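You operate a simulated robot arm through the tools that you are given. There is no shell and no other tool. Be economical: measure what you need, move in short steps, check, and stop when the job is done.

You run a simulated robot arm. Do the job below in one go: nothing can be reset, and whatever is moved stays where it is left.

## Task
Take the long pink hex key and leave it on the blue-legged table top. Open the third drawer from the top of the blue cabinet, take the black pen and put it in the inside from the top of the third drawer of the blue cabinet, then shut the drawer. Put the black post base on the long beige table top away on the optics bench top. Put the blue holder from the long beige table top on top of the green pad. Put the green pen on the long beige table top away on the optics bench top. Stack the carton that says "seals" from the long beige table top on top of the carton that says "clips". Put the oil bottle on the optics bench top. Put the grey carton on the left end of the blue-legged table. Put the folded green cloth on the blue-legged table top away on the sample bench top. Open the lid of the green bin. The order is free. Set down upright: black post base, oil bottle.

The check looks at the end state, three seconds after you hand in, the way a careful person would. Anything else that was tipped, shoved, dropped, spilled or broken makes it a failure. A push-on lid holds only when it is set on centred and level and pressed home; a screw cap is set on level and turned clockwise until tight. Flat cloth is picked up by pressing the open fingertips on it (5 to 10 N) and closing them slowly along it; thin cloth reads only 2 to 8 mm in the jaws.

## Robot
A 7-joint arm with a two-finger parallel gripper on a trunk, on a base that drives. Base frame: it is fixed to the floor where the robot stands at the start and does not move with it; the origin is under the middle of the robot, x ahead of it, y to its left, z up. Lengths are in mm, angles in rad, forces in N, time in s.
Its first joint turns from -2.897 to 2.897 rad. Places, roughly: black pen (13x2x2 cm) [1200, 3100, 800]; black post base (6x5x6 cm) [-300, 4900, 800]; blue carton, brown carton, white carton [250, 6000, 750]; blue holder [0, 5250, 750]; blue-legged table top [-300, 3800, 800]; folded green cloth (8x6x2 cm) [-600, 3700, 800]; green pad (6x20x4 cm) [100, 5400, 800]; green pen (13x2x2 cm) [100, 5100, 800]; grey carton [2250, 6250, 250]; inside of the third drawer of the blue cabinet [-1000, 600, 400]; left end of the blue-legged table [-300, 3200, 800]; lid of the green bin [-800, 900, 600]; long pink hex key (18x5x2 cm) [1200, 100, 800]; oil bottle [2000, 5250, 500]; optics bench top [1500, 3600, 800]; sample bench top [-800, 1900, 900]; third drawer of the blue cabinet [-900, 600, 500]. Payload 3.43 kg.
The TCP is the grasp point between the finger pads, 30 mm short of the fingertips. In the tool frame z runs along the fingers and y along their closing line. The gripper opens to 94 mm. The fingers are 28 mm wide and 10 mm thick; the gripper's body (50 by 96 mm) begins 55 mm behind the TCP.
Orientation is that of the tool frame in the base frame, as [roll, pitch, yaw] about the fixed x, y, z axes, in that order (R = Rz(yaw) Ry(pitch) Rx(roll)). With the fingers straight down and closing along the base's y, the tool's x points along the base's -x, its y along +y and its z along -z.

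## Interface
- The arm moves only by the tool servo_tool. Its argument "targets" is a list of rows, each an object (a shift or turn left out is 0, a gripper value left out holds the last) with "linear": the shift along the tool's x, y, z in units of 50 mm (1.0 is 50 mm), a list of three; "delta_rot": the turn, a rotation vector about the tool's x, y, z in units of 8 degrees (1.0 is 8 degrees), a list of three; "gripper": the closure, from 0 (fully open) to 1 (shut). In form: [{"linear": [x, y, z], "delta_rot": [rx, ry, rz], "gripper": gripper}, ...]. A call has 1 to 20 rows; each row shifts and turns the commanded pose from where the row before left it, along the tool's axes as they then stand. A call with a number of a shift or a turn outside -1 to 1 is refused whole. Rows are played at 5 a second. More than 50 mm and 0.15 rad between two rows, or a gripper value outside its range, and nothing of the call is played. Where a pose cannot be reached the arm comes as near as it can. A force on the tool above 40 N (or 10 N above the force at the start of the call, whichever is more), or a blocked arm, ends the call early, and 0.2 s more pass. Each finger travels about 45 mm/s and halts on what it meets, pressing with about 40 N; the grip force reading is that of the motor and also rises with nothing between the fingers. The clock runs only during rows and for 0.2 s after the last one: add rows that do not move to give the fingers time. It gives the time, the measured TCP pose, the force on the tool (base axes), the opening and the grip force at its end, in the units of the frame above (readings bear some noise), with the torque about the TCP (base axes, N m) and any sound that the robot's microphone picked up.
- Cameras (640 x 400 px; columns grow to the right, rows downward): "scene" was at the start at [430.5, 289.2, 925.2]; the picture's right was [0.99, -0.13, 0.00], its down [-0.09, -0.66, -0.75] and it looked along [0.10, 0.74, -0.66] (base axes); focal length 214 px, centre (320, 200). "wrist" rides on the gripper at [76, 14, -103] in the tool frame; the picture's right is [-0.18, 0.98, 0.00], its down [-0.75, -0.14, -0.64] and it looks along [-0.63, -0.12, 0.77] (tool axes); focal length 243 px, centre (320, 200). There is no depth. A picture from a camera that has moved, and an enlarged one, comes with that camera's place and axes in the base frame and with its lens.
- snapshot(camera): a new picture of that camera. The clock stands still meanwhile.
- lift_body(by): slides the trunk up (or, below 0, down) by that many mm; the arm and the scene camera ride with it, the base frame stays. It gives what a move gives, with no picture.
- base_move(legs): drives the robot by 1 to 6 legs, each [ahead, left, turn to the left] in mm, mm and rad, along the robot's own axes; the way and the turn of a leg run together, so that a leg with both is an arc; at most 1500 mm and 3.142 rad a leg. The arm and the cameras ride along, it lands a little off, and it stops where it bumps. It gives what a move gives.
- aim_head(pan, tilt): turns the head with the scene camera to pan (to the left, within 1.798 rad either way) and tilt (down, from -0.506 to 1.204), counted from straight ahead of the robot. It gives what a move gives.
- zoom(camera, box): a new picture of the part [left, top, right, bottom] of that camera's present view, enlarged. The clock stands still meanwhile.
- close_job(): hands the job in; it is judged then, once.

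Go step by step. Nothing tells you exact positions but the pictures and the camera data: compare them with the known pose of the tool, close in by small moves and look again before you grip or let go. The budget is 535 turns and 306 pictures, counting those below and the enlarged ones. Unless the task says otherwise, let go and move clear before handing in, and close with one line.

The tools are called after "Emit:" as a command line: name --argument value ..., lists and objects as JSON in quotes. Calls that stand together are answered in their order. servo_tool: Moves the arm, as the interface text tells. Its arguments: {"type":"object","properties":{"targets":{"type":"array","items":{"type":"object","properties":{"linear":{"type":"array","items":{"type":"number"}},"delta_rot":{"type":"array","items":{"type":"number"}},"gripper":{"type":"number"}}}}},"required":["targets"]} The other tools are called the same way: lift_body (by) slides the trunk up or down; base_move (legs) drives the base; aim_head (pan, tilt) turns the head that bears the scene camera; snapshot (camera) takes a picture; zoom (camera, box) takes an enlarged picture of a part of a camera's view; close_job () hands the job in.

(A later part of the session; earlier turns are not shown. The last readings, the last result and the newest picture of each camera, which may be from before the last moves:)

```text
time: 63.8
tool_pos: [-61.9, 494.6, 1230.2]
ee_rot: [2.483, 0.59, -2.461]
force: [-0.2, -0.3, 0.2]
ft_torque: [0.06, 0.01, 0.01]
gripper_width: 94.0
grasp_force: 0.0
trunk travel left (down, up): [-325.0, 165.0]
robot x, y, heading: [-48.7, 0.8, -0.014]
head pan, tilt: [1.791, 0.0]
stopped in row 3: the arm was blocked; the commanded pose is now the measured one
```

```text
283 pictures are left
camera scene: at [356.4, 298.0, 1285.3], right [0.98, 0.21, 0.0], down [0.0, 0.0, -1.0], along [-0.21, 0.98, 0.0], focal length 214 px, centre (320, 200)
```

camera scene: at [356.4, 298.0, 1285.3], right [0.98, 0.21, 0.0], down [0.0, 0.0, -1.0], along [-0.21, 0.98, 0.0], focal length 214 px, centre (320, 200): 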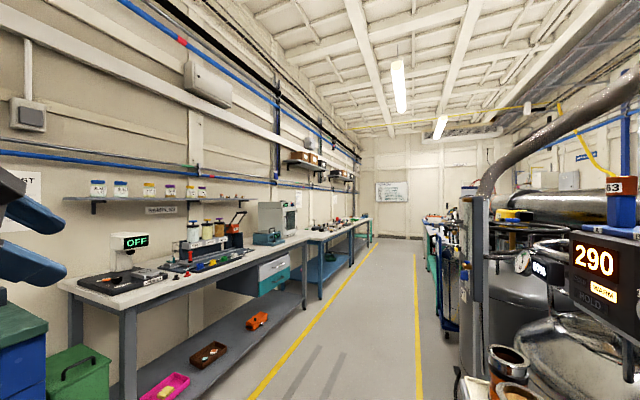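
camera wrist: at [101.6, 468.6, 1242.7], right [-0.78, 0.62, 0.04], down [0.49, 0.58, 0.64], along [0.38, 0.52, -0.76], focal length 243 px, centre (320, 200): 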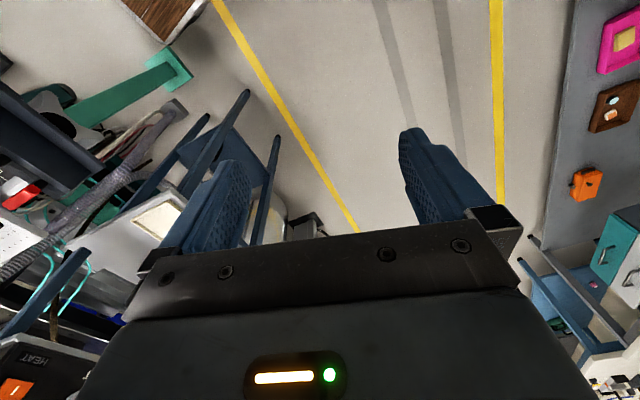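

Emit:
servo_tool --targets '[{"linear": [-0.21, 0.23, -0.81]}, {"linear": [-0.21, 0.23, -0.81]}, {"linear": [-0.21, 0.23, -0.81]}, {"linear": [-0.21, 0.23, -0.81]}, {"linear": [-0.21, 0.23, -0.81]}, {"linear": [-0.21, 0.23, -0.81]}]'

Emit:
snapshot --camera "wrist"

```text
time: 64.6
tool_pos: [-35.0, 476.9, 1249.3]
ee_rot: [2.667, 0.457, -2.428]
force: [0.5, 1.6, 0.3]
ft_torque: [0.0, 0.05, -0.04]
gripper_width: 94.0
grasp_force: 0.0
trunk travel left (down, up): [-325.0, 165.0]
robot x, y, heading: [-49.7, 1.6, -0.007]
head pan, tilt: [1.791, 0.0]
stopped in row 4: the arm was blocked; the commanded pose is now the measured one
```

```text
282 pictures are left
camera wrist: at [-96.5, 376.9, 1302.9], right [-0.6, 0.64, 0.48], down [0.62, -0.02, 0.79], along [0.51, 0.77, -0.38], focal length 243 px, centre (320, 200)
```

wrist: 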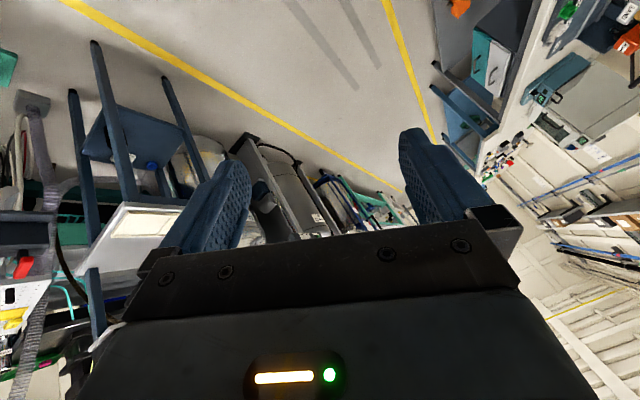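

I level the tool and turn the wrist camera round toward the robot to see how the arm stands.

Emit:
servo_tool --targets '[{"delta_rot": [0.85, 0, 0]}, {"delta_rot": [0.85, 0, 0]}, {"delta_rot": [0.85, 0, 0]}, {"delta_rot": [0.85, 0, 0]}, {"delta_rot": [0, 0.82, 0]}, {"delta_rot": [0, 0.82, 0]}, {"delta_rot": [0, 0.82, 0]}, {"delta_rot": [0, 0.82, 0]}]'

Emit:
servo_tool --targets '[{"delta_rot": [0, 0, 1]}, {"delta_rot": [0, 0, 1]}, {"delta_rot": [0, 0, 1]}, {"delta_rot": [0, 0, 1]}, {"delta_rot": [0, 0, 1]}, {"delta_rot": [0, 0, 1]}, {"delta_rot": [0, 0, 1]}, {"delta_rot": [0, 0, 1]}, {"delta_rot": [0, 0, 1]}, {"delta_rot": [0, 0, 1]}, {"delta_rot": [0, 0, 1]}, {"delta_rot": [0, 0, 1]}]'

Emit:
snapshot --camera "wrist"

```text
time: 66.6
tool_pos: [-42.4, 473.6, 1213.4]
ee_rot: [-3.071, 0.031, -2.418]
force: [-0.1, 0.6, 0.4]
ft_torque: [0.03, 0.0, 0.0]
gripper_width: 93.8
grasp_force: 0.1
trunk travel left (down, up): [-325.0, 165.0]
robot x, y, heading: [-49.0, -0.1, -0.015]
head pan, tilt: [1.791, 0.0]
stopped in row 8: the arm was blocked; the commanded pose is now the measured one
```

```text
time: 69.2
tool_pos: [-40.7, 473.7, 1213.6]
ee_rot: [3.101, 0.067, 2.187]
force: [0.5, 0.7, 0.0]
ft_torque: [-0.03, 0.0, -0.01]
gripper_width: 94.0
grasp_force: 0.1
trunk travel left (down, up): [-325.0, 165.0]
robot x, y, heading: [-50.0, -2.3, -0.01]
head pan, tilt: [1.791, 0.0]
```

```text
281 pictures are left
camera wrist: at [-80.6, 547.2, 1310.2], right [0.91, 0.42, 0.05], down [0.27, -0.68, 0.68], along [0.32, -0.61, -0.73], focal length 243 px, centre (320, 200)
```

wrist: 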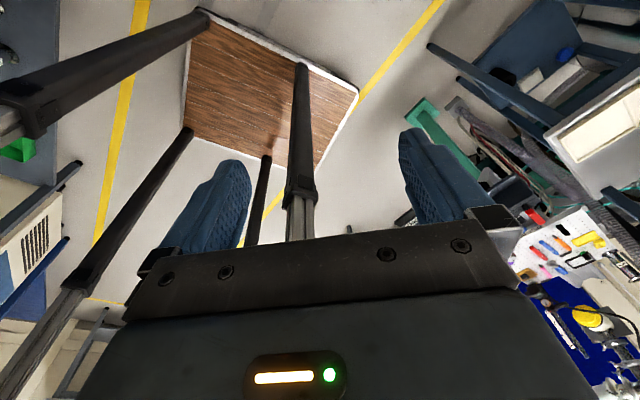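

Emit:
servo_tool --targets '[{"delta_rot": [0, -1, 0.5]}, {"delta_rot": [0, -1, 0.5]}, {"delta_rot": [0, -1, 0.5]}, {"delta_rot": [0, -1, 0.5]}, {"delta_rot": [0, -1, 0.5]}, {"delta_rot": [0, -1, 0.5]}]'

Emit:
snapshot --camera "wrist"

```text
refused: row 1 steps farther than a row can; nothing moved
```

```text
280 pictures are left
camera wrist: at [-80.6, 547.2, 1310.2], right [0.91, 0.42, 0.05], down [0.27, -0.68, 0.68], along [0.32, -0.61, -0.73], focal length 243 px, centre (320, 200)
```

wrist: 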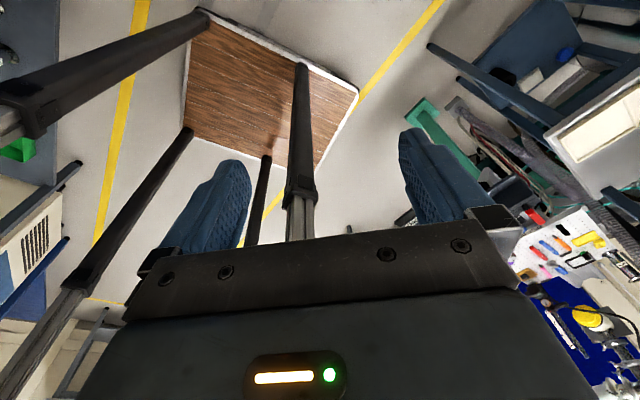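

Emit:
servo_tool --targets '[{"delta_rot": [0, -0.9, 0.4]}, {"delta_rot": [0, -0.9, 0.4]}, {"delta_rot": [0, -0.9, 0.4]}, {"delta_rot": [0, -0.9, 0.4]}, {"delta_rot": [0, -0.9, 0.4]}, {"delta_rot": [0, -0.9, 0.4]}]'

Emit:
snapshot --camera "wrist"

```text
time: 70.2
tool_pos: [-78.4, 441.4, 1127.0]
ee_rot: [2.858, 0.679, 1.916]
force: [1.1, 0.4, 0.3]
ft_torque: [0.02, 0.03, -0.02]
gripper_width: 94.0
grasp_force: 0.0
out of reach, approached as far as the arm can: row 5
trunk travel left (down, up): [-325.0, 165.0]
robot x, y, heading: [-49.9, 4.5, -0.012]
head pan, tilt: [1.791, 0.0]
stopped in row 5: the arm was blocked; the commanded pose is now the measured one
```

```text
279 pictures are left
camera wrist: at [-133.3, 551.8, 1157.4], right [0.88, 0.35, 0.33], down [-0.22, -0.32, 0.92], along [0.43, -0.88, -0.2], focal length 243 px, centre (320, 200)
```

wrist: 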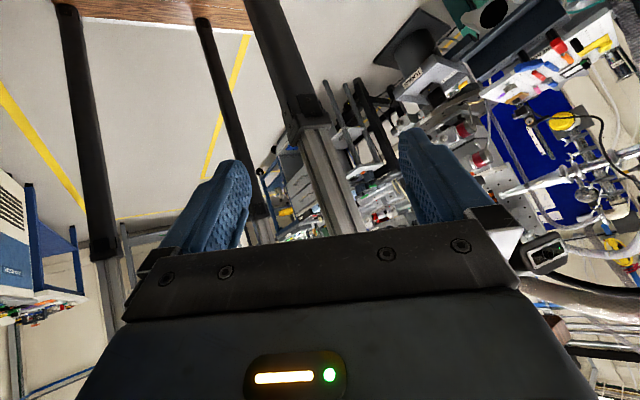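

I now suspect the frame posts: the arm sits inside a four-post frame and comes out through the left side window, so it is the front-left post that stops it. I level, go to the middle of that window, get lower, and test extension there.

Emit:
servo_tool --targets '[{"delta_rot": [0, 0, -1]}, {"delta_rot": [0, 0, -1]}, {"delta_rot": [0, 0.9, 0]}, {"delta_rot": [0, 0.9, 0]}, {"delta_rot": [0, 0.9, 0]}, {"delta_rot": [0, 0.9, 0]}, {"delta_rot": [0, 0.9, 0]}]'

Emit:
lift_body --by 160

```text
time: 71.5
tool_pos: [-58.2, 429.3, 1032.2]
ee_rot: [2.969, 0.504, 2.264]
force: [0.0, 0.8, 0.6]
ft_torque: [0.01, 0.05, -0.04]
gripper_width: 93.9
grasp_force: 0.0
out of reach, approached as far as the arm can: row 6
trunk travel left (down, up): [-325.0, 165.0]
robot x, y, heading: [-55.6, 2.0, -0.012]
head pan, tilt: [1.791, 0.0]
stopped in row 6: the arm was blocked; the commanded pose is now the measured one
```

```text
time: 73.3
tool_pos: [-59.5, 429.1, 1191.6]
ee_rot: [2.968, 0.505, 2.265]
force: [-0.3, -0.5, -0.1]
ft_torque: [-0.03, -0.03, 0.01]
gripper_width: 94.1
grasp_force: 0.1
trunk travel left (down, up): [-485.0, 5.0]
robot x, y, heading: [-49.4, 4.1, -0.007]
head pan, tilt: [1.791, 0.0]
```

Emit:
servo_tool --targets '[{"linear": [0.43, -0.13, 0.77]}, {"linear": [0.43, -0.13, 0.77]}, {"linear": [0.43, -0.13, 0.77]}, {"linear": [0.43, -0.13, 0.77]}, {"linear": [0.43, -0.13, 0.77]}, {"linear": [0.43, -0.13, 0.77]}]'

Emit:
snapshot --camera "wrist"

```text
time: 74.8
tool_pos: [-57.2, 427.0, 923.7]
ee_rot: [2.971, 0.504, 2.266]
force: [-0.4, -0.1, 0.8]
ft_torque: [-0.02, -0.03, 0.0]
gripper_width: 94.1
grasp_force: 0.1
trunk travel left (down, up): [-485.0, 5.0]
robot x, y, heading: [-48.1, 3.5, -0.009]
head pan, tilt: [1.791, 0.0]
```

```text
278 pictures are left
camera wrist: at [-134.8, 515.1, 976.7], right [0.79, 0.56, 0.24], down [0.04, -0.44, 0.9], along [0.61, -0.7, -0.37], focal length 243 px, centre (320, 200)
```

wrist: 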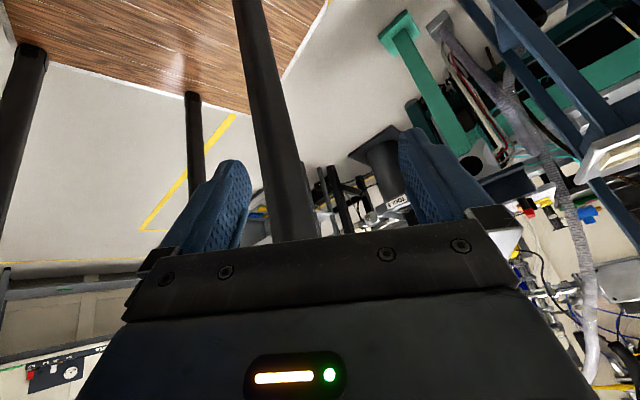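

Emit:
servo_tool --targets '[{"delta_rot": [0.61, 0, 0]}, {"delta_rot": [0.61, 0, 0]}, {"delta_rot": [0, 0.9, 0]}, {"delta_rot": [0, 0.9, 0]}, {"delta_rot": [0, 0.9, 0]}, {"delta_rot": [0, 0.9, 0]}, {"linear": [0, 0, 0.9]}, {"linear": [0, 0, 0.9]}]'

```text
time: 76.5
tool_pos: [-58.4, 428.1, 836.5]
ee_rot: [3.14, 0.003, 2.267]
force: [-0.3, 0.6, 0.9]
ft_torque: [0.0, -0.02, -0.01]
gripper_width: 93.9
grasp_force: 0.1
trunk travel left (down, up): [-485.0, 5.0]
robot x, y, heading: [-51.9, 5.7, -0.014]
head pan, tilt: [1.791, 0.0]
```

Free at last: with the trunk high and the tool low relative to it, everything moves cleanly. I test extension outward.

Emit:
servo_tool --targets '[{"linear": [0.69, 0.58, 0]}, {"linear": [0.69, 0.58, 0]}, {"linear": [0.69, 0.58, 0]}, {"linear": [0.69, 0.58, 0]}, {"linear": [0.69, 0.58, 0]}, {"linear": [0.69, 0.58, 0]}]'

Emit:
snapshot --camera "scene"

```text
time: 77.5
tool_pos: [-213.6, 478.4, 826.1]
ee_rot: [3.135, 0.01, 2.547]
force: [0.1, 0.9, -0.7]
ft_torque: [-0.01, 0.04, 0.01]
gripper_width: 93.9
grasp_force: 0.1
trunk travel left (down, up): [-485.0, 5.0]
robot x, y, heading: [-48.6, 0.9, -0.012]
head pan, tilt: [1.791, 0.0]
stopped in row 4: the arm was blocked; the commanded pose is now the measured one
```

```text
277 pictures are left
camera scene: at [357.4, 298.9, 1445.1], right [0.98, 0.21, 0.0], down [0.0, 0.0, -1.0], along [-0.21, 0.98, 0.0], focal length 214 px, centre (320, 200)
```

scene: 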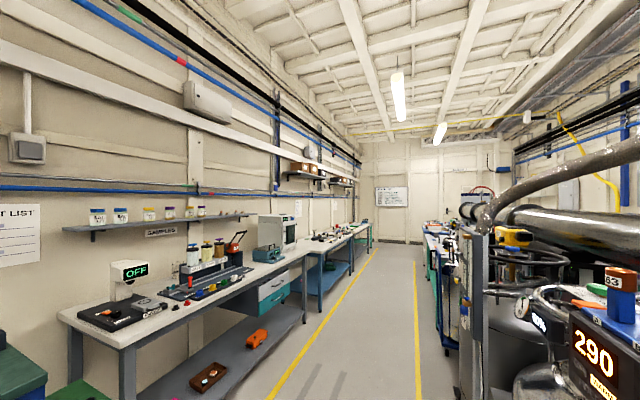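

Emit:
servo_tool --targets '[{"linear": [0.65, 0.47, 0]}, {"linear": [0.65, 0.47, 0]}, {"linear": [0.65, 0.47, 0]}, {"linear": [0.65, 0.47, 0]}, {"linear": [0.65, 0.47, 0]}]'

```text
time: 78.0
tool_pos: [-293.3, 396.9, 823.7]
ee_rot: [-3.141, 0.027, 2.727]
force: [-0.5, 0.1, 0.4]
ft_torque: [0.01, -0.02, -0.01]
gripper_width: 93.7
grasp_force: 0.0
out of reach, approached as far as the arm can: row 1, 2
trunk travel left (down, up): [-485.0, 5.0]
robot x, y, heading: [-51.2, 2.2, -0.012]
head pan, tilt: [1.791, 0.0]
stopped in row 2: the arm was blocked; the commanded pose is now the measured one
```

Emit:
servo_tool --targets '[{"linear": [0, 0, 0.9]}, {"linear": [0, 0, 0.9]}, {"linear": [0, 0, 0.9]}, {"linear": [0, 0, 0.9]}, {"linear": [0, 0, 0.9]}, {"linear": [0, 0, 0.9]}]'

Emit:
snapshot --camera "wrist"

```text
time: 79.4
tool_pos: [-216.4, 344.0, 678.8]
ee_rot: [-3.14, 0.025, 2.729]
force: [-1.3, -1.1, -0.1]
ft_torque: [0.04, -0.04, 0.01]
gripper_width: 93.7
grasp_force: 0.1
out of reach, approached as far as the arm can: row 1, 2, 3, 4, 5, 6
trunk travel left (down, up): [-485.0, 5.0]
robot x, y, heading: [-48.6, -0.8, -0.014]
head pan, tilt: [1.791, 0.0]
```

```text
276 pictures are left
camera wrist: at [-282.4, 388.4, 777.4], right [0.56, 0.83, 0.0], down [0.62, -0.42, 0.66], along [0.55, -0.37, -0.75], focal length 243 px, centre (320, 200)
```

wrist: 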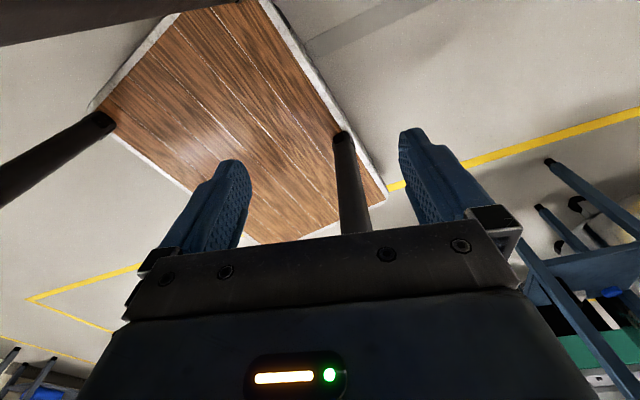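

Emit:
servo_tool --targets '[{"linear": [-0.55, -0.47, 0.3]}, {"linear": [-0.55, -0.47, 0.3]}, {"linear": [-0.55, -0.47, 0.3]}]'

Emit:
snapshot --camera "wrist"

```text
time: 80.2
tool_pos: [-190.1, 258.9, 609.3]
ee_rot: [-3.139, 0.029, 2.723]
force: [0.8, -0.1, 1.0]
ft_torque: [0.03, 0.02, -0.01]
gripper_width: 94.1
grasp_force: 0.2
out of reach, approached as far as the arm can: row 1, 2, 3
trunk travel left (down, up): [-485.0, 5.0]
robot x, y, heading: [-53.6, 2.4, -0.006]
head pan, tilt: [1.791, 0.0]
```

```text
275 pictures are left
camera wrist: at [-255.2, 305.1, 708.4], right [0.57, 0.82, 0.0], down [0.62, -0.43, 0.66], along [0.55, -0.38, -0.75], focal length 243 px, centre (320, 200)
```

wrist: 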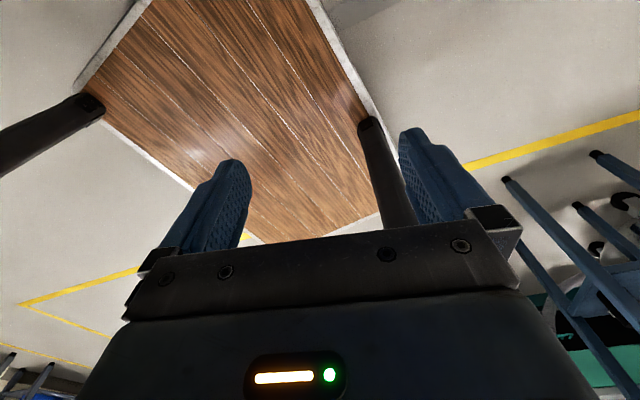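

Emit:
servo_tool --targets '[{"linear": [-0.1, -0.7, 0.4]}, {"linear": [-0.1, -0.7, 0.4]}, {"linear": [-0.1, -0.7, 0.4]}, {"linear": [-0.1, -0.7, 0]}]'

```text
time: 81.2
tool_pos: [-194.5, 197.2, 584.7]
ee_rot: [3.141, 0.028, 2.734]
force: [-0.3, 0.4, -0.7]
ft_torque: [0.01, -0.01, 0.01]
gripper_width: 94.0
grasp_force: 0.0
out of reach, approached as far as the arm can: row 1, 2, 3, 4
trunk travel left (down, up): [-485.0, 5.0]
robot x, y, heading: [-51.6, 0.8, -0.011]
head pan, tilt: [1.791, 0.0]
```

Emit:
servo_tool --targets '[{"delta_rot": [0, 0, -1]}, {"delta_rot": [0, 0, -1]}, {"delta_rot": [0, 0, -1]}, {"delta_rot": [0, 0, -1]}, {"delta_rot": [0, 0, -1]}, {"delta_rot": [0, 0, -1]}, {"delta_rot": [0, 0, -1]}, {"delta_rot": [0, 0, -1]}]'

Emit:
servo_tool --targets '[{"linear": [0, 0, 0.6]}, {"linear": [0, 0, 0.6]}]'

```text
time: 83.0
tool_pos: [-195.3, 196.8, 586.7]
ee_rot: [-3.116, 0.009, -2.438]
force: [0.8, -0.2, -0.9]
ft_torque: [0.0, 0.0, 0.02]
gripper_width: 94.1
grasp_force: 0.0
out of reach, approached as far as the arm can: row 5
trunk travel left (down, up): [-485.0, 5.0]
robot x, y, heading: [-55.0, -0.9, -0.016]
head pan, tilt: [1.791, 0.0]
```

```text
time: 83.6
tool_pos: [-179.8, 187.5, 572.3]
ee_rot: [-3.117, 0.011, -2.439]
force: [-0.5, 0.2, 0.5]
ft_torque: [0.02, -0.01, 0.0]
gripper_width: 93.9
grasp_force: 0.1
out of reach, approached as far as the arm can: row 1, 2
trunk travel left (down, up): [-485.0, 5.0]
robot x, y, heading: [-53.3, 0.8, -0.008]
head pan, tilt: [1.791, 0.0]
```

The arm now seems to hang nearly straight down inside my frame. From here I can carry it across to the front window: move toward the centre, then out the front.

Emit:
servo_tool --targets '[{"linear": [-0.2, -0.76, -0.2]}, {"linear": [-0.2, -0.76, -0.2]}, {"linear": [-0.2, -0.76, -0.2]}, {"linear": [-0.2, -0.76, -0.2]}]'

```text
time: 84.6
tool_pos: [-118.2, 123.9, 516.6]
ee_rot: [-3.118, 0.011, -2.439]
force: [0.5, -0.4, -0.9]
ft_torque: [0.02, -0.02, -0.03]
gripper_width: 94.1
grasp_force: 0.0
out of reach, approached as far as the arm can: row 1, 2, 3, 4
trunk travel left (down, up): [-485.0, 5.0]
robot x, y, heading: [-50.5, 1.2, -0.013]
head pan, tilt: [1.791, 0.0]
```

Emit:
servo_tool --targets '[{"linear": [-0.52, -0.62, -0.34]}, {"linear": [-0.52, -0.62, -0.34]}, {"linear": [-0.52, -0.62, -0.34]}, {"linear": [-0.52, -0.62, -0.34]}, {"linear": [-0.52, -0.62, -0.34]}]'

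Emit:
servo_tool --targets '[{"linear": [-0.52, -0.62, -0.34]}, {"linear": [-0.52, -0.62, -0.34]}, {"linear": [-0.52, -0.62, -0.34]}, {"linear": [-0.52, -0.62, -0.34]}, {"linear": [-0.52, -0.62, -0.34]}]'

```text
time: 85.8
tool_pos: [11.4, 120.5, 455.9]
ee_rot: [-3.116, 0.011, -2.439]
force: [0.1, -0.7, 0.5]
ft_torque: [-0.01, -0.03, -0.01]
gripper_width: 94.1
grasp_force: 0.1
out of reach, approached as far as the arm can: row 1, 2, 3, 4, 5
trunk travel left (down, up): [-485.0, 5.0]
robot x, y, heading: [-52.0, 1.7, -0.008]
head pan, tilt: [1.791, 0.0]
```

```text
time: 87.0
tool_pos: [181.1, 106.5, 415.6]
ee_rot: [-3.117, 0.009, -2.437]
force: [-0.3, -0.6, -0.1]
ft_torque: [0.0, 0.02, 0.04]
gripper_width: 94.0
grasp_force: 0.0
out of reach, approached as far as the arm can: row 1, 2, 3, 4, 5
trunk travel left (down, up): [-485.0, 5.0]
robot x, y, heading: [-53.0, 4.1, -0.01]
head pan, tilt: [1.791, 0.0]
```

My fit of the limits says the shoulder sits about 300 mm ahead of the base origin, so I was simply overreaching to the rear-left. The arm is now stretched straight down in front; I tilt the tool and pull up to bend the elbow.

Emit:
servo_tool --targets '[{"linear": [0, 0, -0.9]}, {"linear": [0, 0, -0.9]}, {"linear": [-0.4, -0.3, -0.7]}, {"linear": [-0.4, -0.3, -0.7]}, {"linear": [-0.4, -0.3, -0.7]}, {"linear": [-0.4, -0.3, -0.7]}]'

Emit:
snapshot --camera "wrist"

```text
time: 88.4
tool_pos: [264.0, 150.4, 419.4]
ee_rot: [-3.118, 0.009, -2.439]
force: [0.2, 0.6, -0.5]
ft_torque: [0.01, 0.03, -0.02]
gripper_width: 94.0
grasp_force: 0.0
out of reach, approached as far as the arm can: row 1, 2, 3, 4, 5, 6
trunk travel left (down, up): [-485.0, 5.0]
robot x, y, heading: [-50.6, 2.6, -0.014]
head pan, tilt: [1.791, 0.0]
```

```text
274 pictures are left
camera wrist: at [194.8, 113.1, 519.7], right [-0.49, 0.87, -0.02], down [0.65, 0.39, 0.65], along [0.58, 0.31, -0.76], focal length 243 px, centre (320, 200)
```

wrist: 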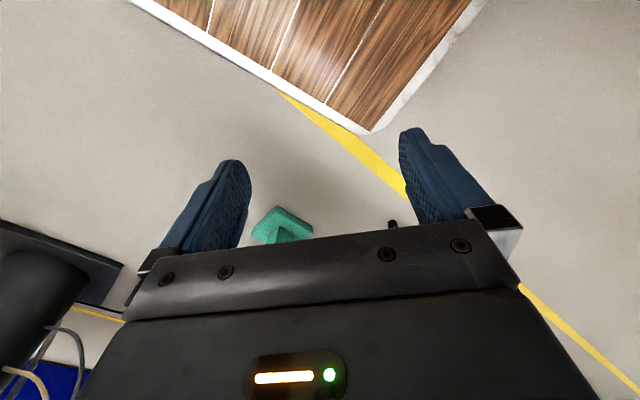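

Emit:
servo_tool --targets '[{"delta_rot": [0.6, -0.72, 0]}, {"delta_rot": [0.6, -0.72, 0]}, {"delta_rot": [0.6, -0.72, 0]}, {"delta_rot": [0.6, -0.72, 0]}, {"delta_rot": [0.6, -0.72, 0]}, {"delta_rot": [0.6, -0.72, 0]}]'

```text
time: 89.8
tool_pos: [352.7, 220.0, 488.5]
ee_rot: [-2.598, 0.537, -2.281]
force: [0.5, -0.6, -0.7]
ft_torque: [0.01, 0.02, 0.02]
gripper_width: 94.1
grasp_force: 0.2
out of reach, approached as far as the arm can: row 2, 3, 4, 5, 6
trunk travel left (down, up): [-485.0, 5.0]
robot x, y, heading: [-50.8, 4.7, -0.012]
head pan, tilt: [1.791, 0.0]
```

Emit:
servo_tool --targets '[{"linear": [-0.2, -0.2, 0.5]}, {"linear": [-0.2, -0.2, 0.5]}, {"linear": [-0.2, -0.2, 0.5]}, {"linear": [-0.2, -0.2, 0.5]}, {"linear": [-0.2, -0.2, 0.5]}]'

Emit:
snapshot --camera "wrist"

```text
time: 91.0
tool_pos: [471.5, 217.5, 493.4]
ee_rot: [-2.601, 0.535, -2.28]
force: [1.3, 0.1, -0.3]
ft_torque: [0.01, -0.04, 0.0]
gripper_width: 93.9
grasp_force: 0.0
out of reach, approached as far as the arm can: row 1, 2, 3, 4, 5
trunk travel left (down, up): [-485.0, 5.0]
robot x, y, heading: [-52.1, 2.2, -0.01]
head pan, tilt: [1.791, 0.0]
```

```text
273 pictures are left
camera wrist: at [353.0, 179.3, 522.0], right [-0.37, 0.87, -0.34], down [0.06, 0.39, 0.92], along [0.93, 0.32, -0.19], focal length 243 px, centre (320, 200)
```

wrist: 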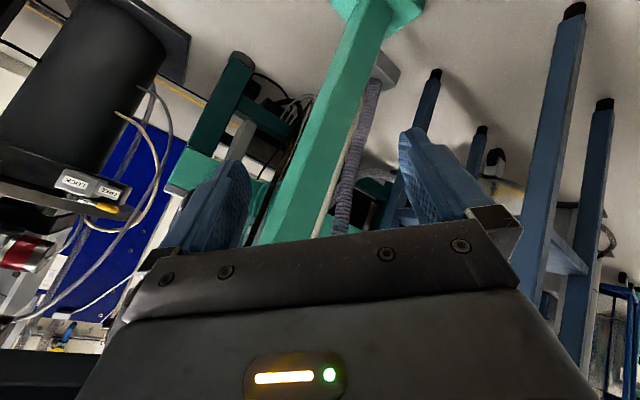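

Emit:
servo_tool --targets '[{"linear": [-0.62, 0.72, 0]}, {"linear": [-0.62, 0.72, 0]}, {"linear": [-0.62, 0.72, 0]}, {"linear": [-0.62, 0.72, 0]}, {"linear": [-0.62, 0.72, 0]}, {"linear": [-0.62, 0.72, 0]}]'

```text
time: 92.4
tool_pos: [582.4, 396.7, 598.0]
ee_rot: [-2.603, 0.536, -2.284]
force: [0.1, -0.1, 0.1]
ft_torque: [0.05, -0.01, 0.0]
gripper_width: 94.1
grasp_force: 0.1
out of reach, approached as far as the arm can: row 1, 2, 3, 4, 5, 6
trunk travel left (down, up): [-485.0, 5.0]
robot x, y, heading: [-49.2, -0.1, -0.011]
head pan, tilt: [1.791, 0.0]
```

I must keep clear of the small table to the left, so first I level the tool and back it toward me.

Emit:
servo_tool --targets '[{"delta_rot": [-0.97, 0, 0]}, {"delta_rot": [-0.97, 0, 0]}, {"delta_rot": [-0.97, 0, 0]}, {"delta_rot": [-0.97, 0, 0]}, {"delta_rot": [0, 0.96, 0]}, {"delta_rot": [0, 0.96, 0]}, {"delta_rot": [0, 0.96, 0]}, {"delta_rot": [0, 0.96, 0]}, {"linear": [0.62, 0.72, 0]}, {"linear": [0.62, 0.72, 0]}, {"linear": [0.62, 0.72, 0]}, {"linear": [0.62, 0.72, 0]}, {"linear": [0.62, 0.72, 0]}]'

```text
time: 95.2
tool_pos: [341.4, 397.8, 598.4]
ee_rot: [3.141, -0.001, -2.283]
force: [-0.5, -0.2, 0.1]
ft_torque: [-0.01, -0.04, -0.02]
gripper_width: 94.0
grasp_force: 0.0
trunk travel left (down, up): [-485.0, 5.0]
robot x, y, heading: [-50.1, 4.3, -0.014]
head pan, tilt: [1.791, 0.0]
```

The arm follows exactly again. I raise it and then test moving around to the front.

Emit:
servo_tool --targets '[{"linear": [0, 0, -0.9]}, {"linear": [0, 0, -0.9]}, {"linear": [0, 0, -0.9]}, {"linear": [0, 0, -0.9]}, {"linear": [0, 0, -0.9]}, {"linear": [0, 0, -0.9]}]'

Emit:
servo_tool --targets '[{"linear": [-0.49, 0.57, -0.5]}, {"linear": [-0.49, 0.57, -0.5]}, {"linear": [-0.49, 0.57, -0.5]}, {"linear": [-0.49, 0.57, -0.5]}]'

```text
time: 96.6
tool_pos: [341.4, 397.8, 865.4]
ee_rot: [-3.141, 0.001, -2.279]
force: [-0.3, -0.5, 0.3]
ft_torque: [-0.02, 0.01, -0.02]
gripper_width: 94.2
grasp_force: 0.0
trunk travel left (down, up): [-485.0, 5.0]
robot x, y, heading: [-48.8, 2.1, -0.013]
head pan, tilt: [1.791, 0.0]
```

```text
time: 97.6
tool_pos: [318.2, 546.2, 967.8]
ee_rot: [-3.14, 0.001, -2.283]
force: [0.0, -0.8, 0.6]
ft_torque: [-0.01, 0.03, 0.0]
gripper_width: 93.9
grasp_force: 0.0
trunk travel left (down, up): [-485.0, 5.0]
robot x, y, heading: [-53.1, -0.6, -0.012]
head pan, tilt: [1.791, 0.0]
```

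Full control is restored. Now I bring the tool round to the front under the head, on the right side of the vise handles, turning to the key's direction.

Emit:
servo_tool --targets '[{"linear": [0.338, -0.82, -0.09]}, {"linear": [0.338, -0.82, -0.09]}, {"linear": [0.338, -0.82, -0.09]}, {"linear": [0.338, -0.82, -0.09]}, {"linear": [0.338, -0.82, -0.09]}, {"linear": [0.338, -0.82, -0.09]}, {"linear": [0.338, -0.82, -0.09]}, {"linear": [0.338, -0.82, -0.09]}, {"linear": [0.338, -0.82, -0.09]}, {"linear": [0.338, -0.82, -0.09]}]'

Emit:
servo_tool --targets '[{"delta_rot": [0, 0, 0.9]}, {"delta_rot": [0, 0, 0.9]}, {"delta_rot": [0, 0, 0.9]}, {"delta_rot": [0, 0, 0.9]}, {"delta_rot": [0, 0, 0.9]}, {"delta_rot": [0, 0, 0.9]}, {"delta_rot": [0, 0, 0.9]}, {"delta_rot": [0, 0, 0.9]}, {"delta_rot": [0, 0, 0.9]}]'

Emit:
aim_head --pan 0 --tilt 0.8

Emit:
snapshot --camera "scene"

```text
time: 99.8
tool_pos: [518.5, 151.1, 1012.4]
ee_rot: [3.14, 0.001, -2.281]
force: [0.3, 0.2, -0.7]
ft_torque: [-0.01, 0.02, -0.03]
gripper_width: 94.0
grasp_force: 0.0
trunk travel left (down, up): [-485.0, 5.0]
robot x, y, heading: [-51.4, 0.9, -0.009]
head pan, tilt: [1.791, 0.0]
```

```text
time: 101.8
tool_pos: [519.6, 150.8, 1011.3]
ee_rot: [-3.141, 0.0, 2.868]
force: [-0.2, -0.3, -0.1]
ft_torque: [-0.01, 0.01, -0.01]
gripper_width: 94.3
grasp_force: 0.0
trunk travel left (down, up): [-485.0, 5.0]
robot x, y, heading: [-51.2, 2.5, -0.016]
head pan, tilt: [1.791, 0.0]
```

```text
time: 103.6
tool_pos: [519.9, 152.4, 1011.1]
ee_rot: [-3.142, -0.001, 2.871]
force: [-0.5, -0.7, -0.3]
ft_torque: [0.0, 0.0, 0.02]
gripper_width: 94.1
grasp_force: 0.2
trunk travel left (down, up): [-485.0, 5.0]
robot x, y, heading: [-47.9, 6.7, -0.012]
head pan, tilt: [0.0, 0.799]
```

```text
272 pictures are left
camera scene: at [455.7, 209.0, 1373.6], right [-0.01, -1.0, 0.0], down [-0.72, 0.01, -0.7], along [0.7, -0.01, -0.72], focal length 214 px, centre (320, 200)
```

scene: 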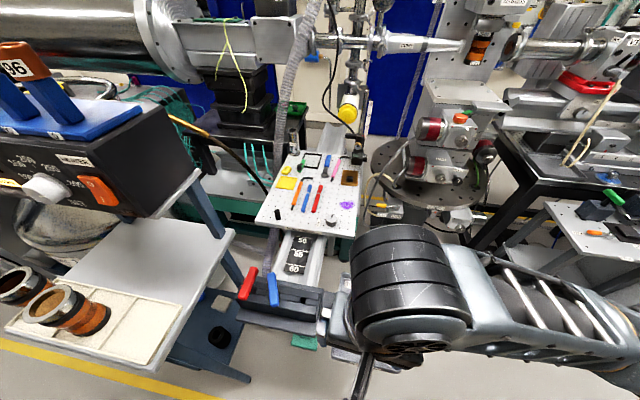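

The arm is free in front; the forearm comes from the right. I drive ahead and check.

Emit:
base_move --legs '[[250, 0, 0.01]]'

Emit:
snapshot --camera "scene"

Emit:
snapshot --camera "wrist"

```text
time: 105.5
tool_pos: [772.9, 155.5, 1012.2]
ee_rot: [3.142, -0.002, 2.881]
force: [-0.5, 0.0, -0.6]
ft_torque: [-0.04, 0.0, 0.0]
gripper_width: 94.0
grasp_force: 0.0
trunk travel left (down, up): [-485.0, 5.0]
robot x, y, heading: [205.8, -0.6, -0.005]
head pan, tilt: [0.0, 0.799]
```

```text
271 pictures are left
camera scene: at [709.5, 213.0, 1373.6], right [0.0, -1.0, 0.0], down [-0.72, 0.0, -0.7], along [0.7, 0.0, -0.72], focal length 214 px, centre (320, 200)
```

scene: 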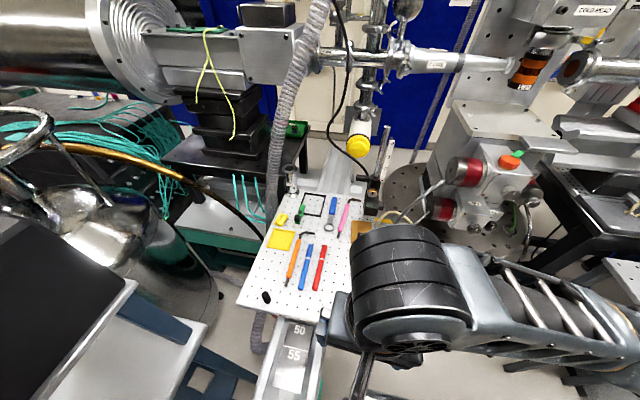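

```text
270 pictures are left
camera wrist: at [704.2, 189.2, 1113.1], right [0.43, 0.9, 0.0], down [0.69, -0.33, 0.64], along [0.58, -0.28, -0.77], focal length 243 px, centre (320, 200)
```

wrist: 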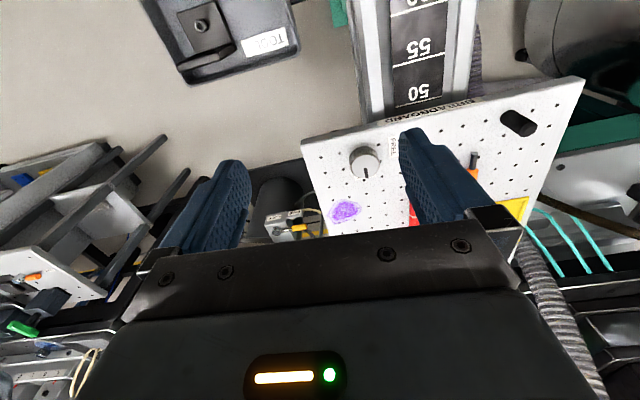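

Emit:
servo_tool --targets '[{"linear": [-0.92, 0.2, 0]}, {"linear": [-0.92, 0.2, 0]}, {"linear": [-0.92, 0.2, 0]}, {"linear": [-0.92, 0.2, 0]}, {"linear": [-0.92, 0.2, 0]}, {"linear": [-0.92, 0.2, 0]}, {"linear": [-0.92, 0.2, 0]}, {"linear": [-0.92, 0.2, 0]}]'

Emit:
snapshot --camera "wrist"

```text
time: 107.3
tool_pos: [1145.8, 136.5, 1011.0]
ee_rot: [3.141, 0.0, 2.884]
force: [-0.1, -0.1, 0.2]
ft_torque: [0.01, -0.04, -0.02]
gripper_width: 93.7
grasp_force: 0.0
trunk travel left (down, up): [-485.0, 5.0]
robot x, y, heading: [207.2, 2.1, -0.0]
head pan, tilt: [0.0, 0.799]
```

```text
269 pictures are left
camera wrist: at [1076.5, 170.6, 1112.1], right [0.43, 0.9, 0.0], down [0.69, -0.33, 0.64], along [0.58, -0.28, -0.77], focal length 243 px, centre (320, 200)
```

wrist: 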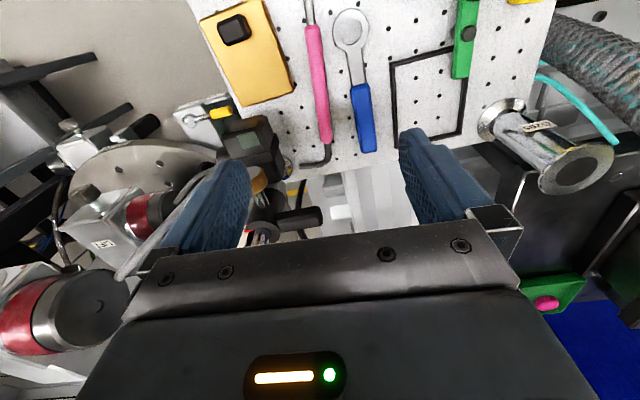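

The pink handle lies right under the TCP, with the blue wrench 35 mm to one side. I narrow the jaws, turn slightly, shift a bit along the handle and descend.

Emit:
servo_tool --targets '[{"delta_rot": [0, 0, 0.56], "gripper": 0.6}, {"linear": [-0.4, 0, 0.4]}, {"linear": [0, 0, 0.7]}, {"linear": [0, 0, 0.7]}, {"linear": [0, 0, 0.6]}]'

Emit:
snapshot --camera "wrist"

```text
time: 108.5
tool_pos: [1168.2, 132.0, 892.5]
ee_rot: [3.141, 0.0, 2.804]
force: [0.4, 0.2, -0.1]
ft_torque: [0.02, 0.04, 0.04]
gripper_width: 37.8
grasp_force: 0.1
trunk travel left (down, up): [-485.0, 5.0]
robot x, y, heading: [205.1, 1.5, -0.003]
head pan, tilt: [0.0, 0.799]
```

```text
268 pictures are left
camera wrist: at [1101.5, 170.9, 993.7], right [0.5, 0.87, 0.0], down [0.66, -0.38, 0.64], along [0.56, -0.32, -0.77], focal length 243 px, centre (320, 200)
```

wrist: 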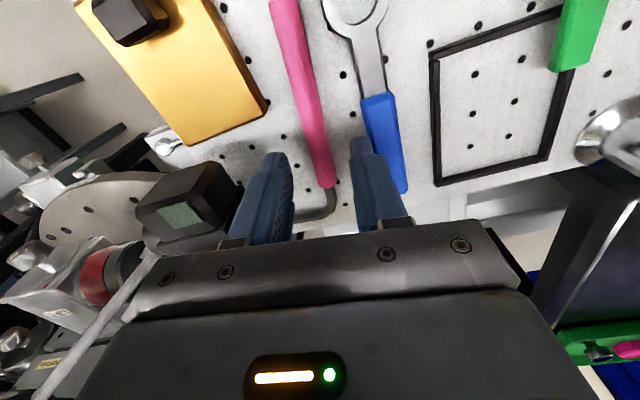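

Emit:
servo_tool --targets '[{"gripper": 0.68}, {"linear": [0, 0, 0.3]}, {"linear": [0, 0, 0.14]}, {}]'

Emit:
zoom --camera "wrist" --box '[220, 60, 420, 240]'

```text
time: 109.5
tool_pos: [1168.9, 133.6, 868.0]
ee_rot: [-3.14, 0.0, 2.803]
force: [-0.2, 0.4, -0.6]
ft_torque: [-0.01, 0.03, 0.0]
gripper_width: 30.3
grasp_force: 0.1
trunk travel left (down, up): [-485.0, 5.0]
robot x, y, heading: [203.4, 0.6, 0.002]
head pan, tilt: [0.0, 0.799]
```

```text
2.22 times, centred on (320, 150) of wrist
camera zoom: at [1101.9, 171.4, 970.4], right [0.5, 0.87, 0.0], down [0.66, -0.38, 0.64], along [0.56, -0.32, -0.77], focal length 539 px, centre (320, 311)
```

zoom: 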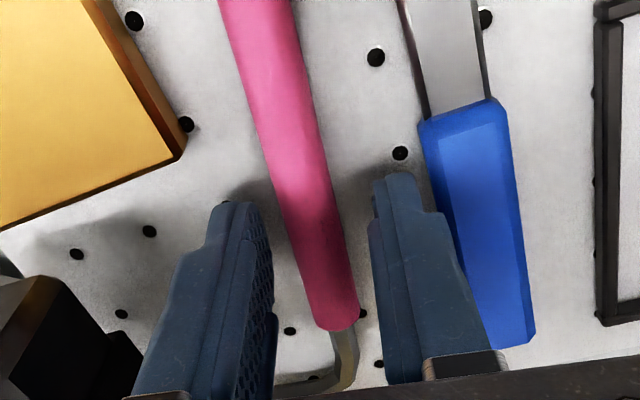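

Emit:
servo_tool --targets '[{"linear": [0, 0, 0.06]}, {"linear": [0, 0, 0.04]}, {"gripper": 1}, {}, {}, {}]'

```text
time: 110.9
tool_pos: [1169.2, 131.8, 864.9]
ee_rot: [3.138, 0.001, 2.802]
force: [1.4, -6.0, 13.5]
ft_torque: [-0.28, 0.03, 0.08]
gripper_width: 13.8
grasp_force: 40.7
trunk travel left (down, up): [-485.0, 5.0]
robot x, y, heading: [204.1, -0.9, -0.002]
head pan, tilt: [0.0, 0.799]
```

Gripped (13.8 mm). Lift straight up and look.

Emit:
servo_tool --targets '[{"linear": [0, 0, -0.5]}, {"linear": [0, 0, -0.8]}, {"linear": [0, 0, -0.9]}, {"linear": [0, 0, -0.9]}]'

Emit:
snapshot --camera "wrist"

```text
time: 111.9
tool_pos: [1169.7, 131.4, 1022.0]
ee_rot: [3.141, 0.001, 2.804]
force: [-0.1, 0.1, -1.1]
ft_torque: [-0.03, 0.02, 0.0]
gripper_width: 0.2
grasp_force: 33.4
trunk travel left (down, up): [-485.0, 5.0]
robot x, y, heading: [204.7, 2.6, 0.0]
head pan, tilt: [0.0, 0.799]
```

```text
266 pictures are left
camera wrist: at [1102.8, 170.1, 1122.8], right [0.5, 0.87, 0.0], down [0.66, -0.38, 0.64], along [0.56, -0.32, -0.77], focal length 243 px, centre (320, 200)
```

wrist: 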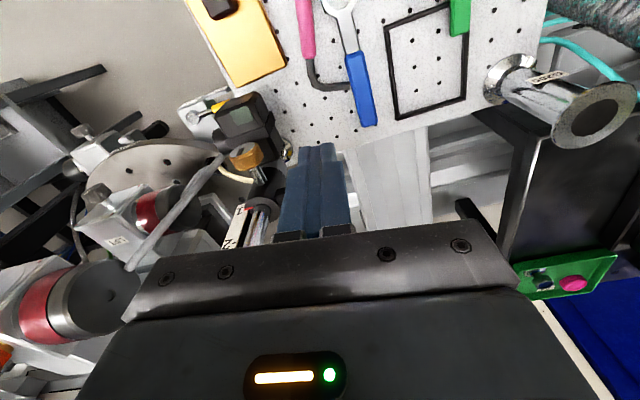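

The key slipped out and slid along its length toward me. I back up along its axis and look again.

Emit:
servo_tool --targets '[{"linear": [0.85, 0, 0], "gripper": 0.6}, {"linear": [0.85, 0, 0]}, {"linear": [0, 0, 0.5]}]'

Emit:
snapshot --camera "wrist"

```text
time: 112.7
tool_pos: [1088.6, 160.3, 993.2]
ee_rot: [3.14, -0.002, 2.804]
force: [-0.4, 0.5, 0.6]
ft_torque: [0.03, 0.0, -0.02]
gripper_width: 37.6
grasp_force: 0.1
trunk travel left (down, up): [-485.0, 5.0]
robot x, y, heading: [205.1, -1.8, -0.003]
head pan, tilt: [0.0, 0.799]
```

```text
265 pictures are left
camera wrist: at [1022.0, 198.9, 1094.9], right [0.5, 0.87, 0.0], down [0.66, -0.38, 0.64], along [0.56, -0.32, -0.77], focal length 243 px, centre (320, 200)
```

wrist: 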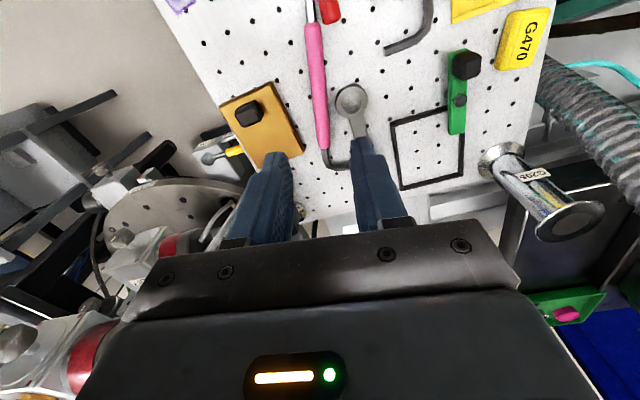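

I choose a grip point clear of the wrench ring and near the handle's middle, (1072,167), and turn to the new axis.

Emit:
servo_tool --targets '[{"linear": [0.36, 0, 0.2], "delta_rot": [0, 0, 0.69], "gripper": 0.62}, {"linear": [0, 0, 0.8]}, {"linear": [0, 0, 0.8]}, {"linear": [0, 0, 0.4]}, {}]'

Emit:
zoom --camera "wrist" --box '[200, 40, 440, 240]'

```text
time: 113.9
tool_pos: [1071.0, 165.2, 883.2]
ee_rot: [-3.141, 0.001, 2.707]
force: [-0.1, 0.0, -1.4]
ft_torque: [0.03, 0.04, -0.01]
gripper_width: 35.5
grasp_force: 0.3
trunk travel left (down, up): [-485.0, 5.0]
robot x, y, heading: [203.8, -0.4, -0.002]
head pan, tilt: [0.0, 0.799]
```

```text
2.00 times, centred on (320, 140) of wrist
camera zoom: at [1008.2, 210.7, 984.9], right [0.58, 0.81, 0.0], down [0.62, -0.45, 0.64], along [0.52, -0.37, -0.77], focal length 485 px, centre (320, 320)
```

zoom: 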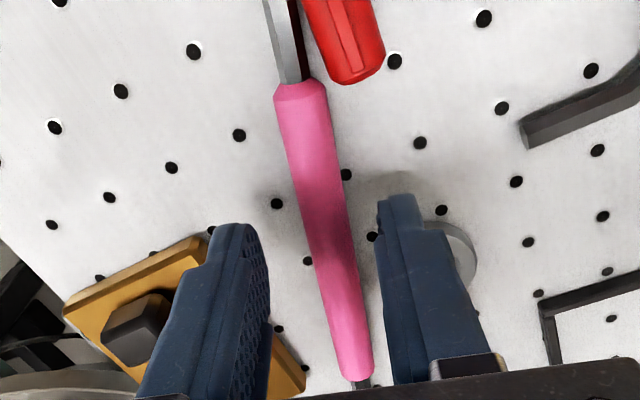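

Emit:
servo_tool --targets '[{"linear": [0, 0, 0.25]}, {"linear": [0, 0, 0.1]}, {"linear": [0, 0, 0.04]}, {}]'

Emit:
servo_tool --targets '[{"gripper": 0.8}, {"gripper": 0.85}, {"gripper": 0.9}, {"gripper": 1}, {}]'

Emit:
zoom --camera "wrist" --box '[200, 40, 440, 240]'

```text
time: 114.5
tool_pos: [1073.3, 167.1, 874.0]
ee_rot: [3.133, 0.007, 2.71]
force: [-0.2, -0.9, 13.1]
ft_torque: [0.19, -0.34, -0.04]
gripper_width: 35.4
grasp_force: 0.0
trunk travel left (down, up): [-485.0, 5.0]
robot x, y, heading: [208.2, -2.1, 0.006]
head pan, tilt: [0.0, 0.799]
stopped in row 3: the force on the tool passed its limit at 44 N (the readings are from after the stop); the commanded pose is now the measured one
```

```text
time: 115.7
tool_pos: [1073.5, 167.7, 872.3]
ee_rot: [3.134, 0.008, 2.71]
force: [2.6, 5.9, 33.6]
ft_torque: [0.4, -0.65, -0.08]
gripper_width: 14.1
grasp_force: 39.9
trunk travel left (down, up): [-485.0, 5.0]
robot x, y, heading: [203.9, 1.0, 0.001]
head pan, tilt: [0.0, 0.799]
```

```text
2.00 times, centred on (320, 140) of wrist
camera zoom: at [1009.4, 211.8, 974.1], right [0.58, 0.82, 0.01], down [0.62, -0.45, 0.65], along [0.53, -0.37, -0.76], focal length 485 px, centre (320, 320)
```

zoom: 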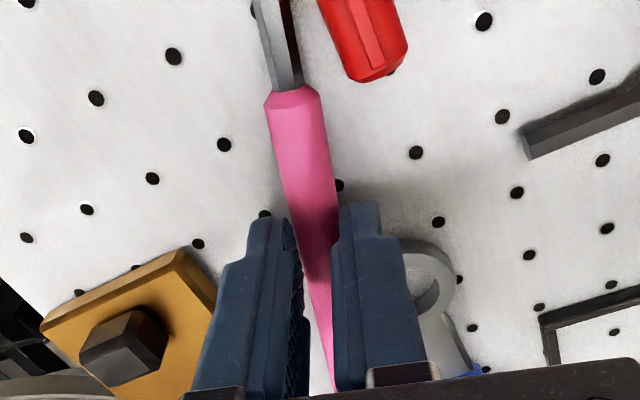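

The right finger is resting on the wrench ring. I open, rise, shift 14 mm toward the near end and try again.

Emit:
servo_tool --targets '[{"linear": [0, 0, -0.15]}, {"gripper": 0.68}, {"linear": [0, 0, -0.3]}, {"linear": [0.28, 0, 0]}, {}]'

Emit:
zoom --camera "wrist" --box '[200, 40, 440, 240]'

```text
time: 116.9
tool_pos: [1059.7, 173.2, 891.9]
ee_rot: [3.135, 0.005, 2.711]
force: [0.1, 0.3, 0.1]
ft_torque: [-0.01, -0.02, -0.01]
gripper_width: 30.1
grasp_force: 0.0
trunk travel left (down, up): [-485.0, 5.0]
robot x, y, heading: [204.4, 1.2, -0.0]
head pan, tilt: [0.0, 0.799]
```

```text
2.00 times, centred on (320, 140) of wrist
camera zoom: at [996.7, 217.7, 993.9], right [0.58, 0.82, 0.01], down [0.62, -0.45, 0.64], along [0.53, -0.37, -0.77], focal length 485 px, centre (320, 320)
```

zoom: 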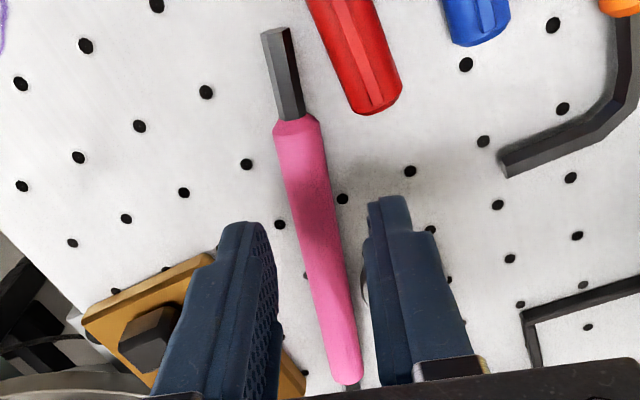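

Emit:
servo_tool --targets '[{"linear": [0, 0, 0.3]}, {"linear": [0, 0, 0.15]}, {"linear": [0, 0, 0.06]}, {}]'

```text
time: 117.9
tool_pos: [1059.9, 172.6, 867.5]
ee_rot: [3.138, 0.004, 2.71]
force: [-0.6, -0.5, -0.5]
ft_torque: [-0.03, -0.03, 0.0]
gripper_width: 30.2
grasp_force: 0.1
trunk travel left (down, up): [-485.0, 5.0]
robot x, y, heading: [203.7, -2.3, -0.005]
head pan, tilt: [0.0, 0.799]
```

Emit:
servo_tool --targets '[{"linear": [0, 0, 0.05]}, {"gripper": 0.8}, {"gripper": 0.86}, {"gripper": 0.92}, {"gripper": 1}, {}]'

Emit:
servo_tool --targets '[{"linear": [0, 0, -0.2]}, {"linear": [0, 0, -0.4]}]'

Emit:
snapshot --camera "wrist"

```text
time: 119.3
tool_pos: [1060.3, 172.6, 866.7]
ee_rot: [3.138, 0.002, 2.709]
force: [0.2, 0.0, -0.4]
ft_torque: [-0.03, -0.02, -0.01]
gripper_width: 14.1
grasp_force: 39.8
trunk travel left (down, up): [-485.0, 5.0]
robot x, y, heading: [201.3, -0.9, -0.001]
head pan, tilt: [0.0, 0.799]
```

```text
time: 119.9
tool_pos: [1060.5, 172.9, 896.0]
ee_rot: [3.137, 0.004, 2.711]
force: [-1.0, 0.0, -0.9]
ft_torque: [-0.02, 0.03, -0.04]
gripper_width: 13.7
grasp_force: 40.0
trunk travel left (down, up): [-485.0, 5.0]
robot x, y, heading: [204.4, 1.9, -0.002]
head pan, tilt: [0.0, 0.799]
```

```text
261 pictures are left
camera wrist: at [997.4, 216.9, 996.6], right [0.58, 0.82, 0.01], down [0.62, -0.45, 0.64], along [0.53, -0.37, -0.76], focal length 243 px, centre (320, 200)
```

wrist: 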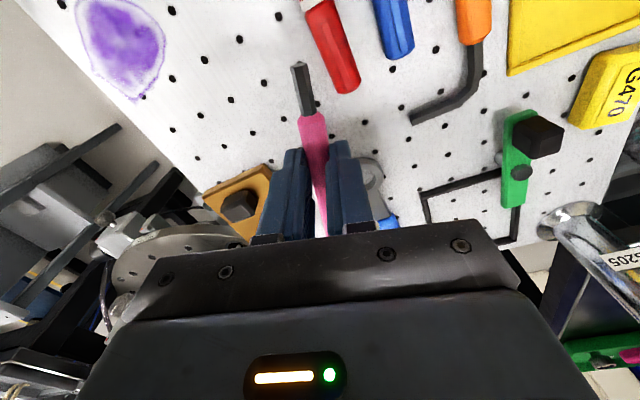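

The key is held. I lift it, retract, and back out.

Emit:
servo_tool --targets '[{"linear": [0, 0, -0.9]}, {"linear": [0, 0, -0.9]}, {"linear": [0, 0, -0.9]}, {"linear": [0.64, -0.5, 0]}, {"linear": [0.64, -0.5, 0]}, {"linear": [0.64, -0.5, 0]}, {"linear": [0.64, -0.5, 0]}, {"linear": [0.64, -0.5, 0]}, {"linear": [0.64, -0.5, 0]}, {"linear": [0.64, -0.5, 0]}, {"linear": [0.64, -0.5, 0]}]'

Emit:
base_move --legs '[[-280, 0, 0]]'

Emit:
aim_head --pan 0 --tilt 0.9

Emit:
snapshot --camera "scene"

```text
time: 122.3
tool_pos: [750.7, 100.9, 1024.4]
ee_rot: [3.136, 0.002, 2.71]
force: [-0.4, 1.2, -0.7]
ft_torque: [-0.03, -0.01, -0.03]
gripper_width: 14.2
grasp_force: 39.8
out of reach, approached as far as the arm can: row 11
trunk travel left (down, up): [-485.0, 5.0]
robot x, y, heading: [206.5, -0.3, -0.005]
head pan, tilt: [0.0, 0.799]
```

```text
time: 124.2
tool_pos: [476.3, 101.7, 1024.2]
ee_rot: [3.135, 0.002, 2.713]
force: [0.1, 0.3, -0.3]
ft_torque: [0.01, 0.03, 0.0]
gripper_width: 14.0
grasp_force: 40.1
trunk travel left (down, up): [-485.0, 5.0]
robot x, y, heading: [-68.5, 1.4, -0.001]
head pan, tilt: [0.0, 0.799]
```

```text
time: 124.9
tool_pos: [477.1, 101.9, 1024.8]
ee_rot: [3.137, 0.003, 2.715]
force: [0.4, 0.1, 0.3]
ft_torque: [0.0, 0.02, 0.0]
gripper_width: 14.1
grasp_force: 39.9
trunk travel left (down, up): [-485.0, 5.0]
robot x, y, heading: [-66.7, -3.1, 0.003]
head pan, tilt: [0.0, 0.901]
```

```text
260 pictures are left
camera scene: at [429.7, 214.1, 1365.7], right [0.0, -1.0, 0.0], down [-0.78, 0.0, -0.62], along [0.62, 0.0, -0.78], focal length 214 px, centre (320, 200)
```

scene: 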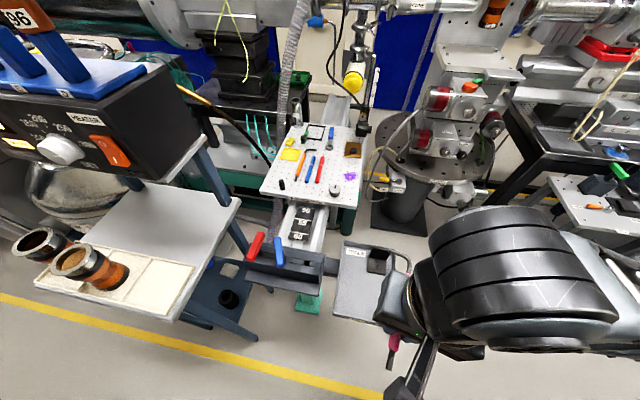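

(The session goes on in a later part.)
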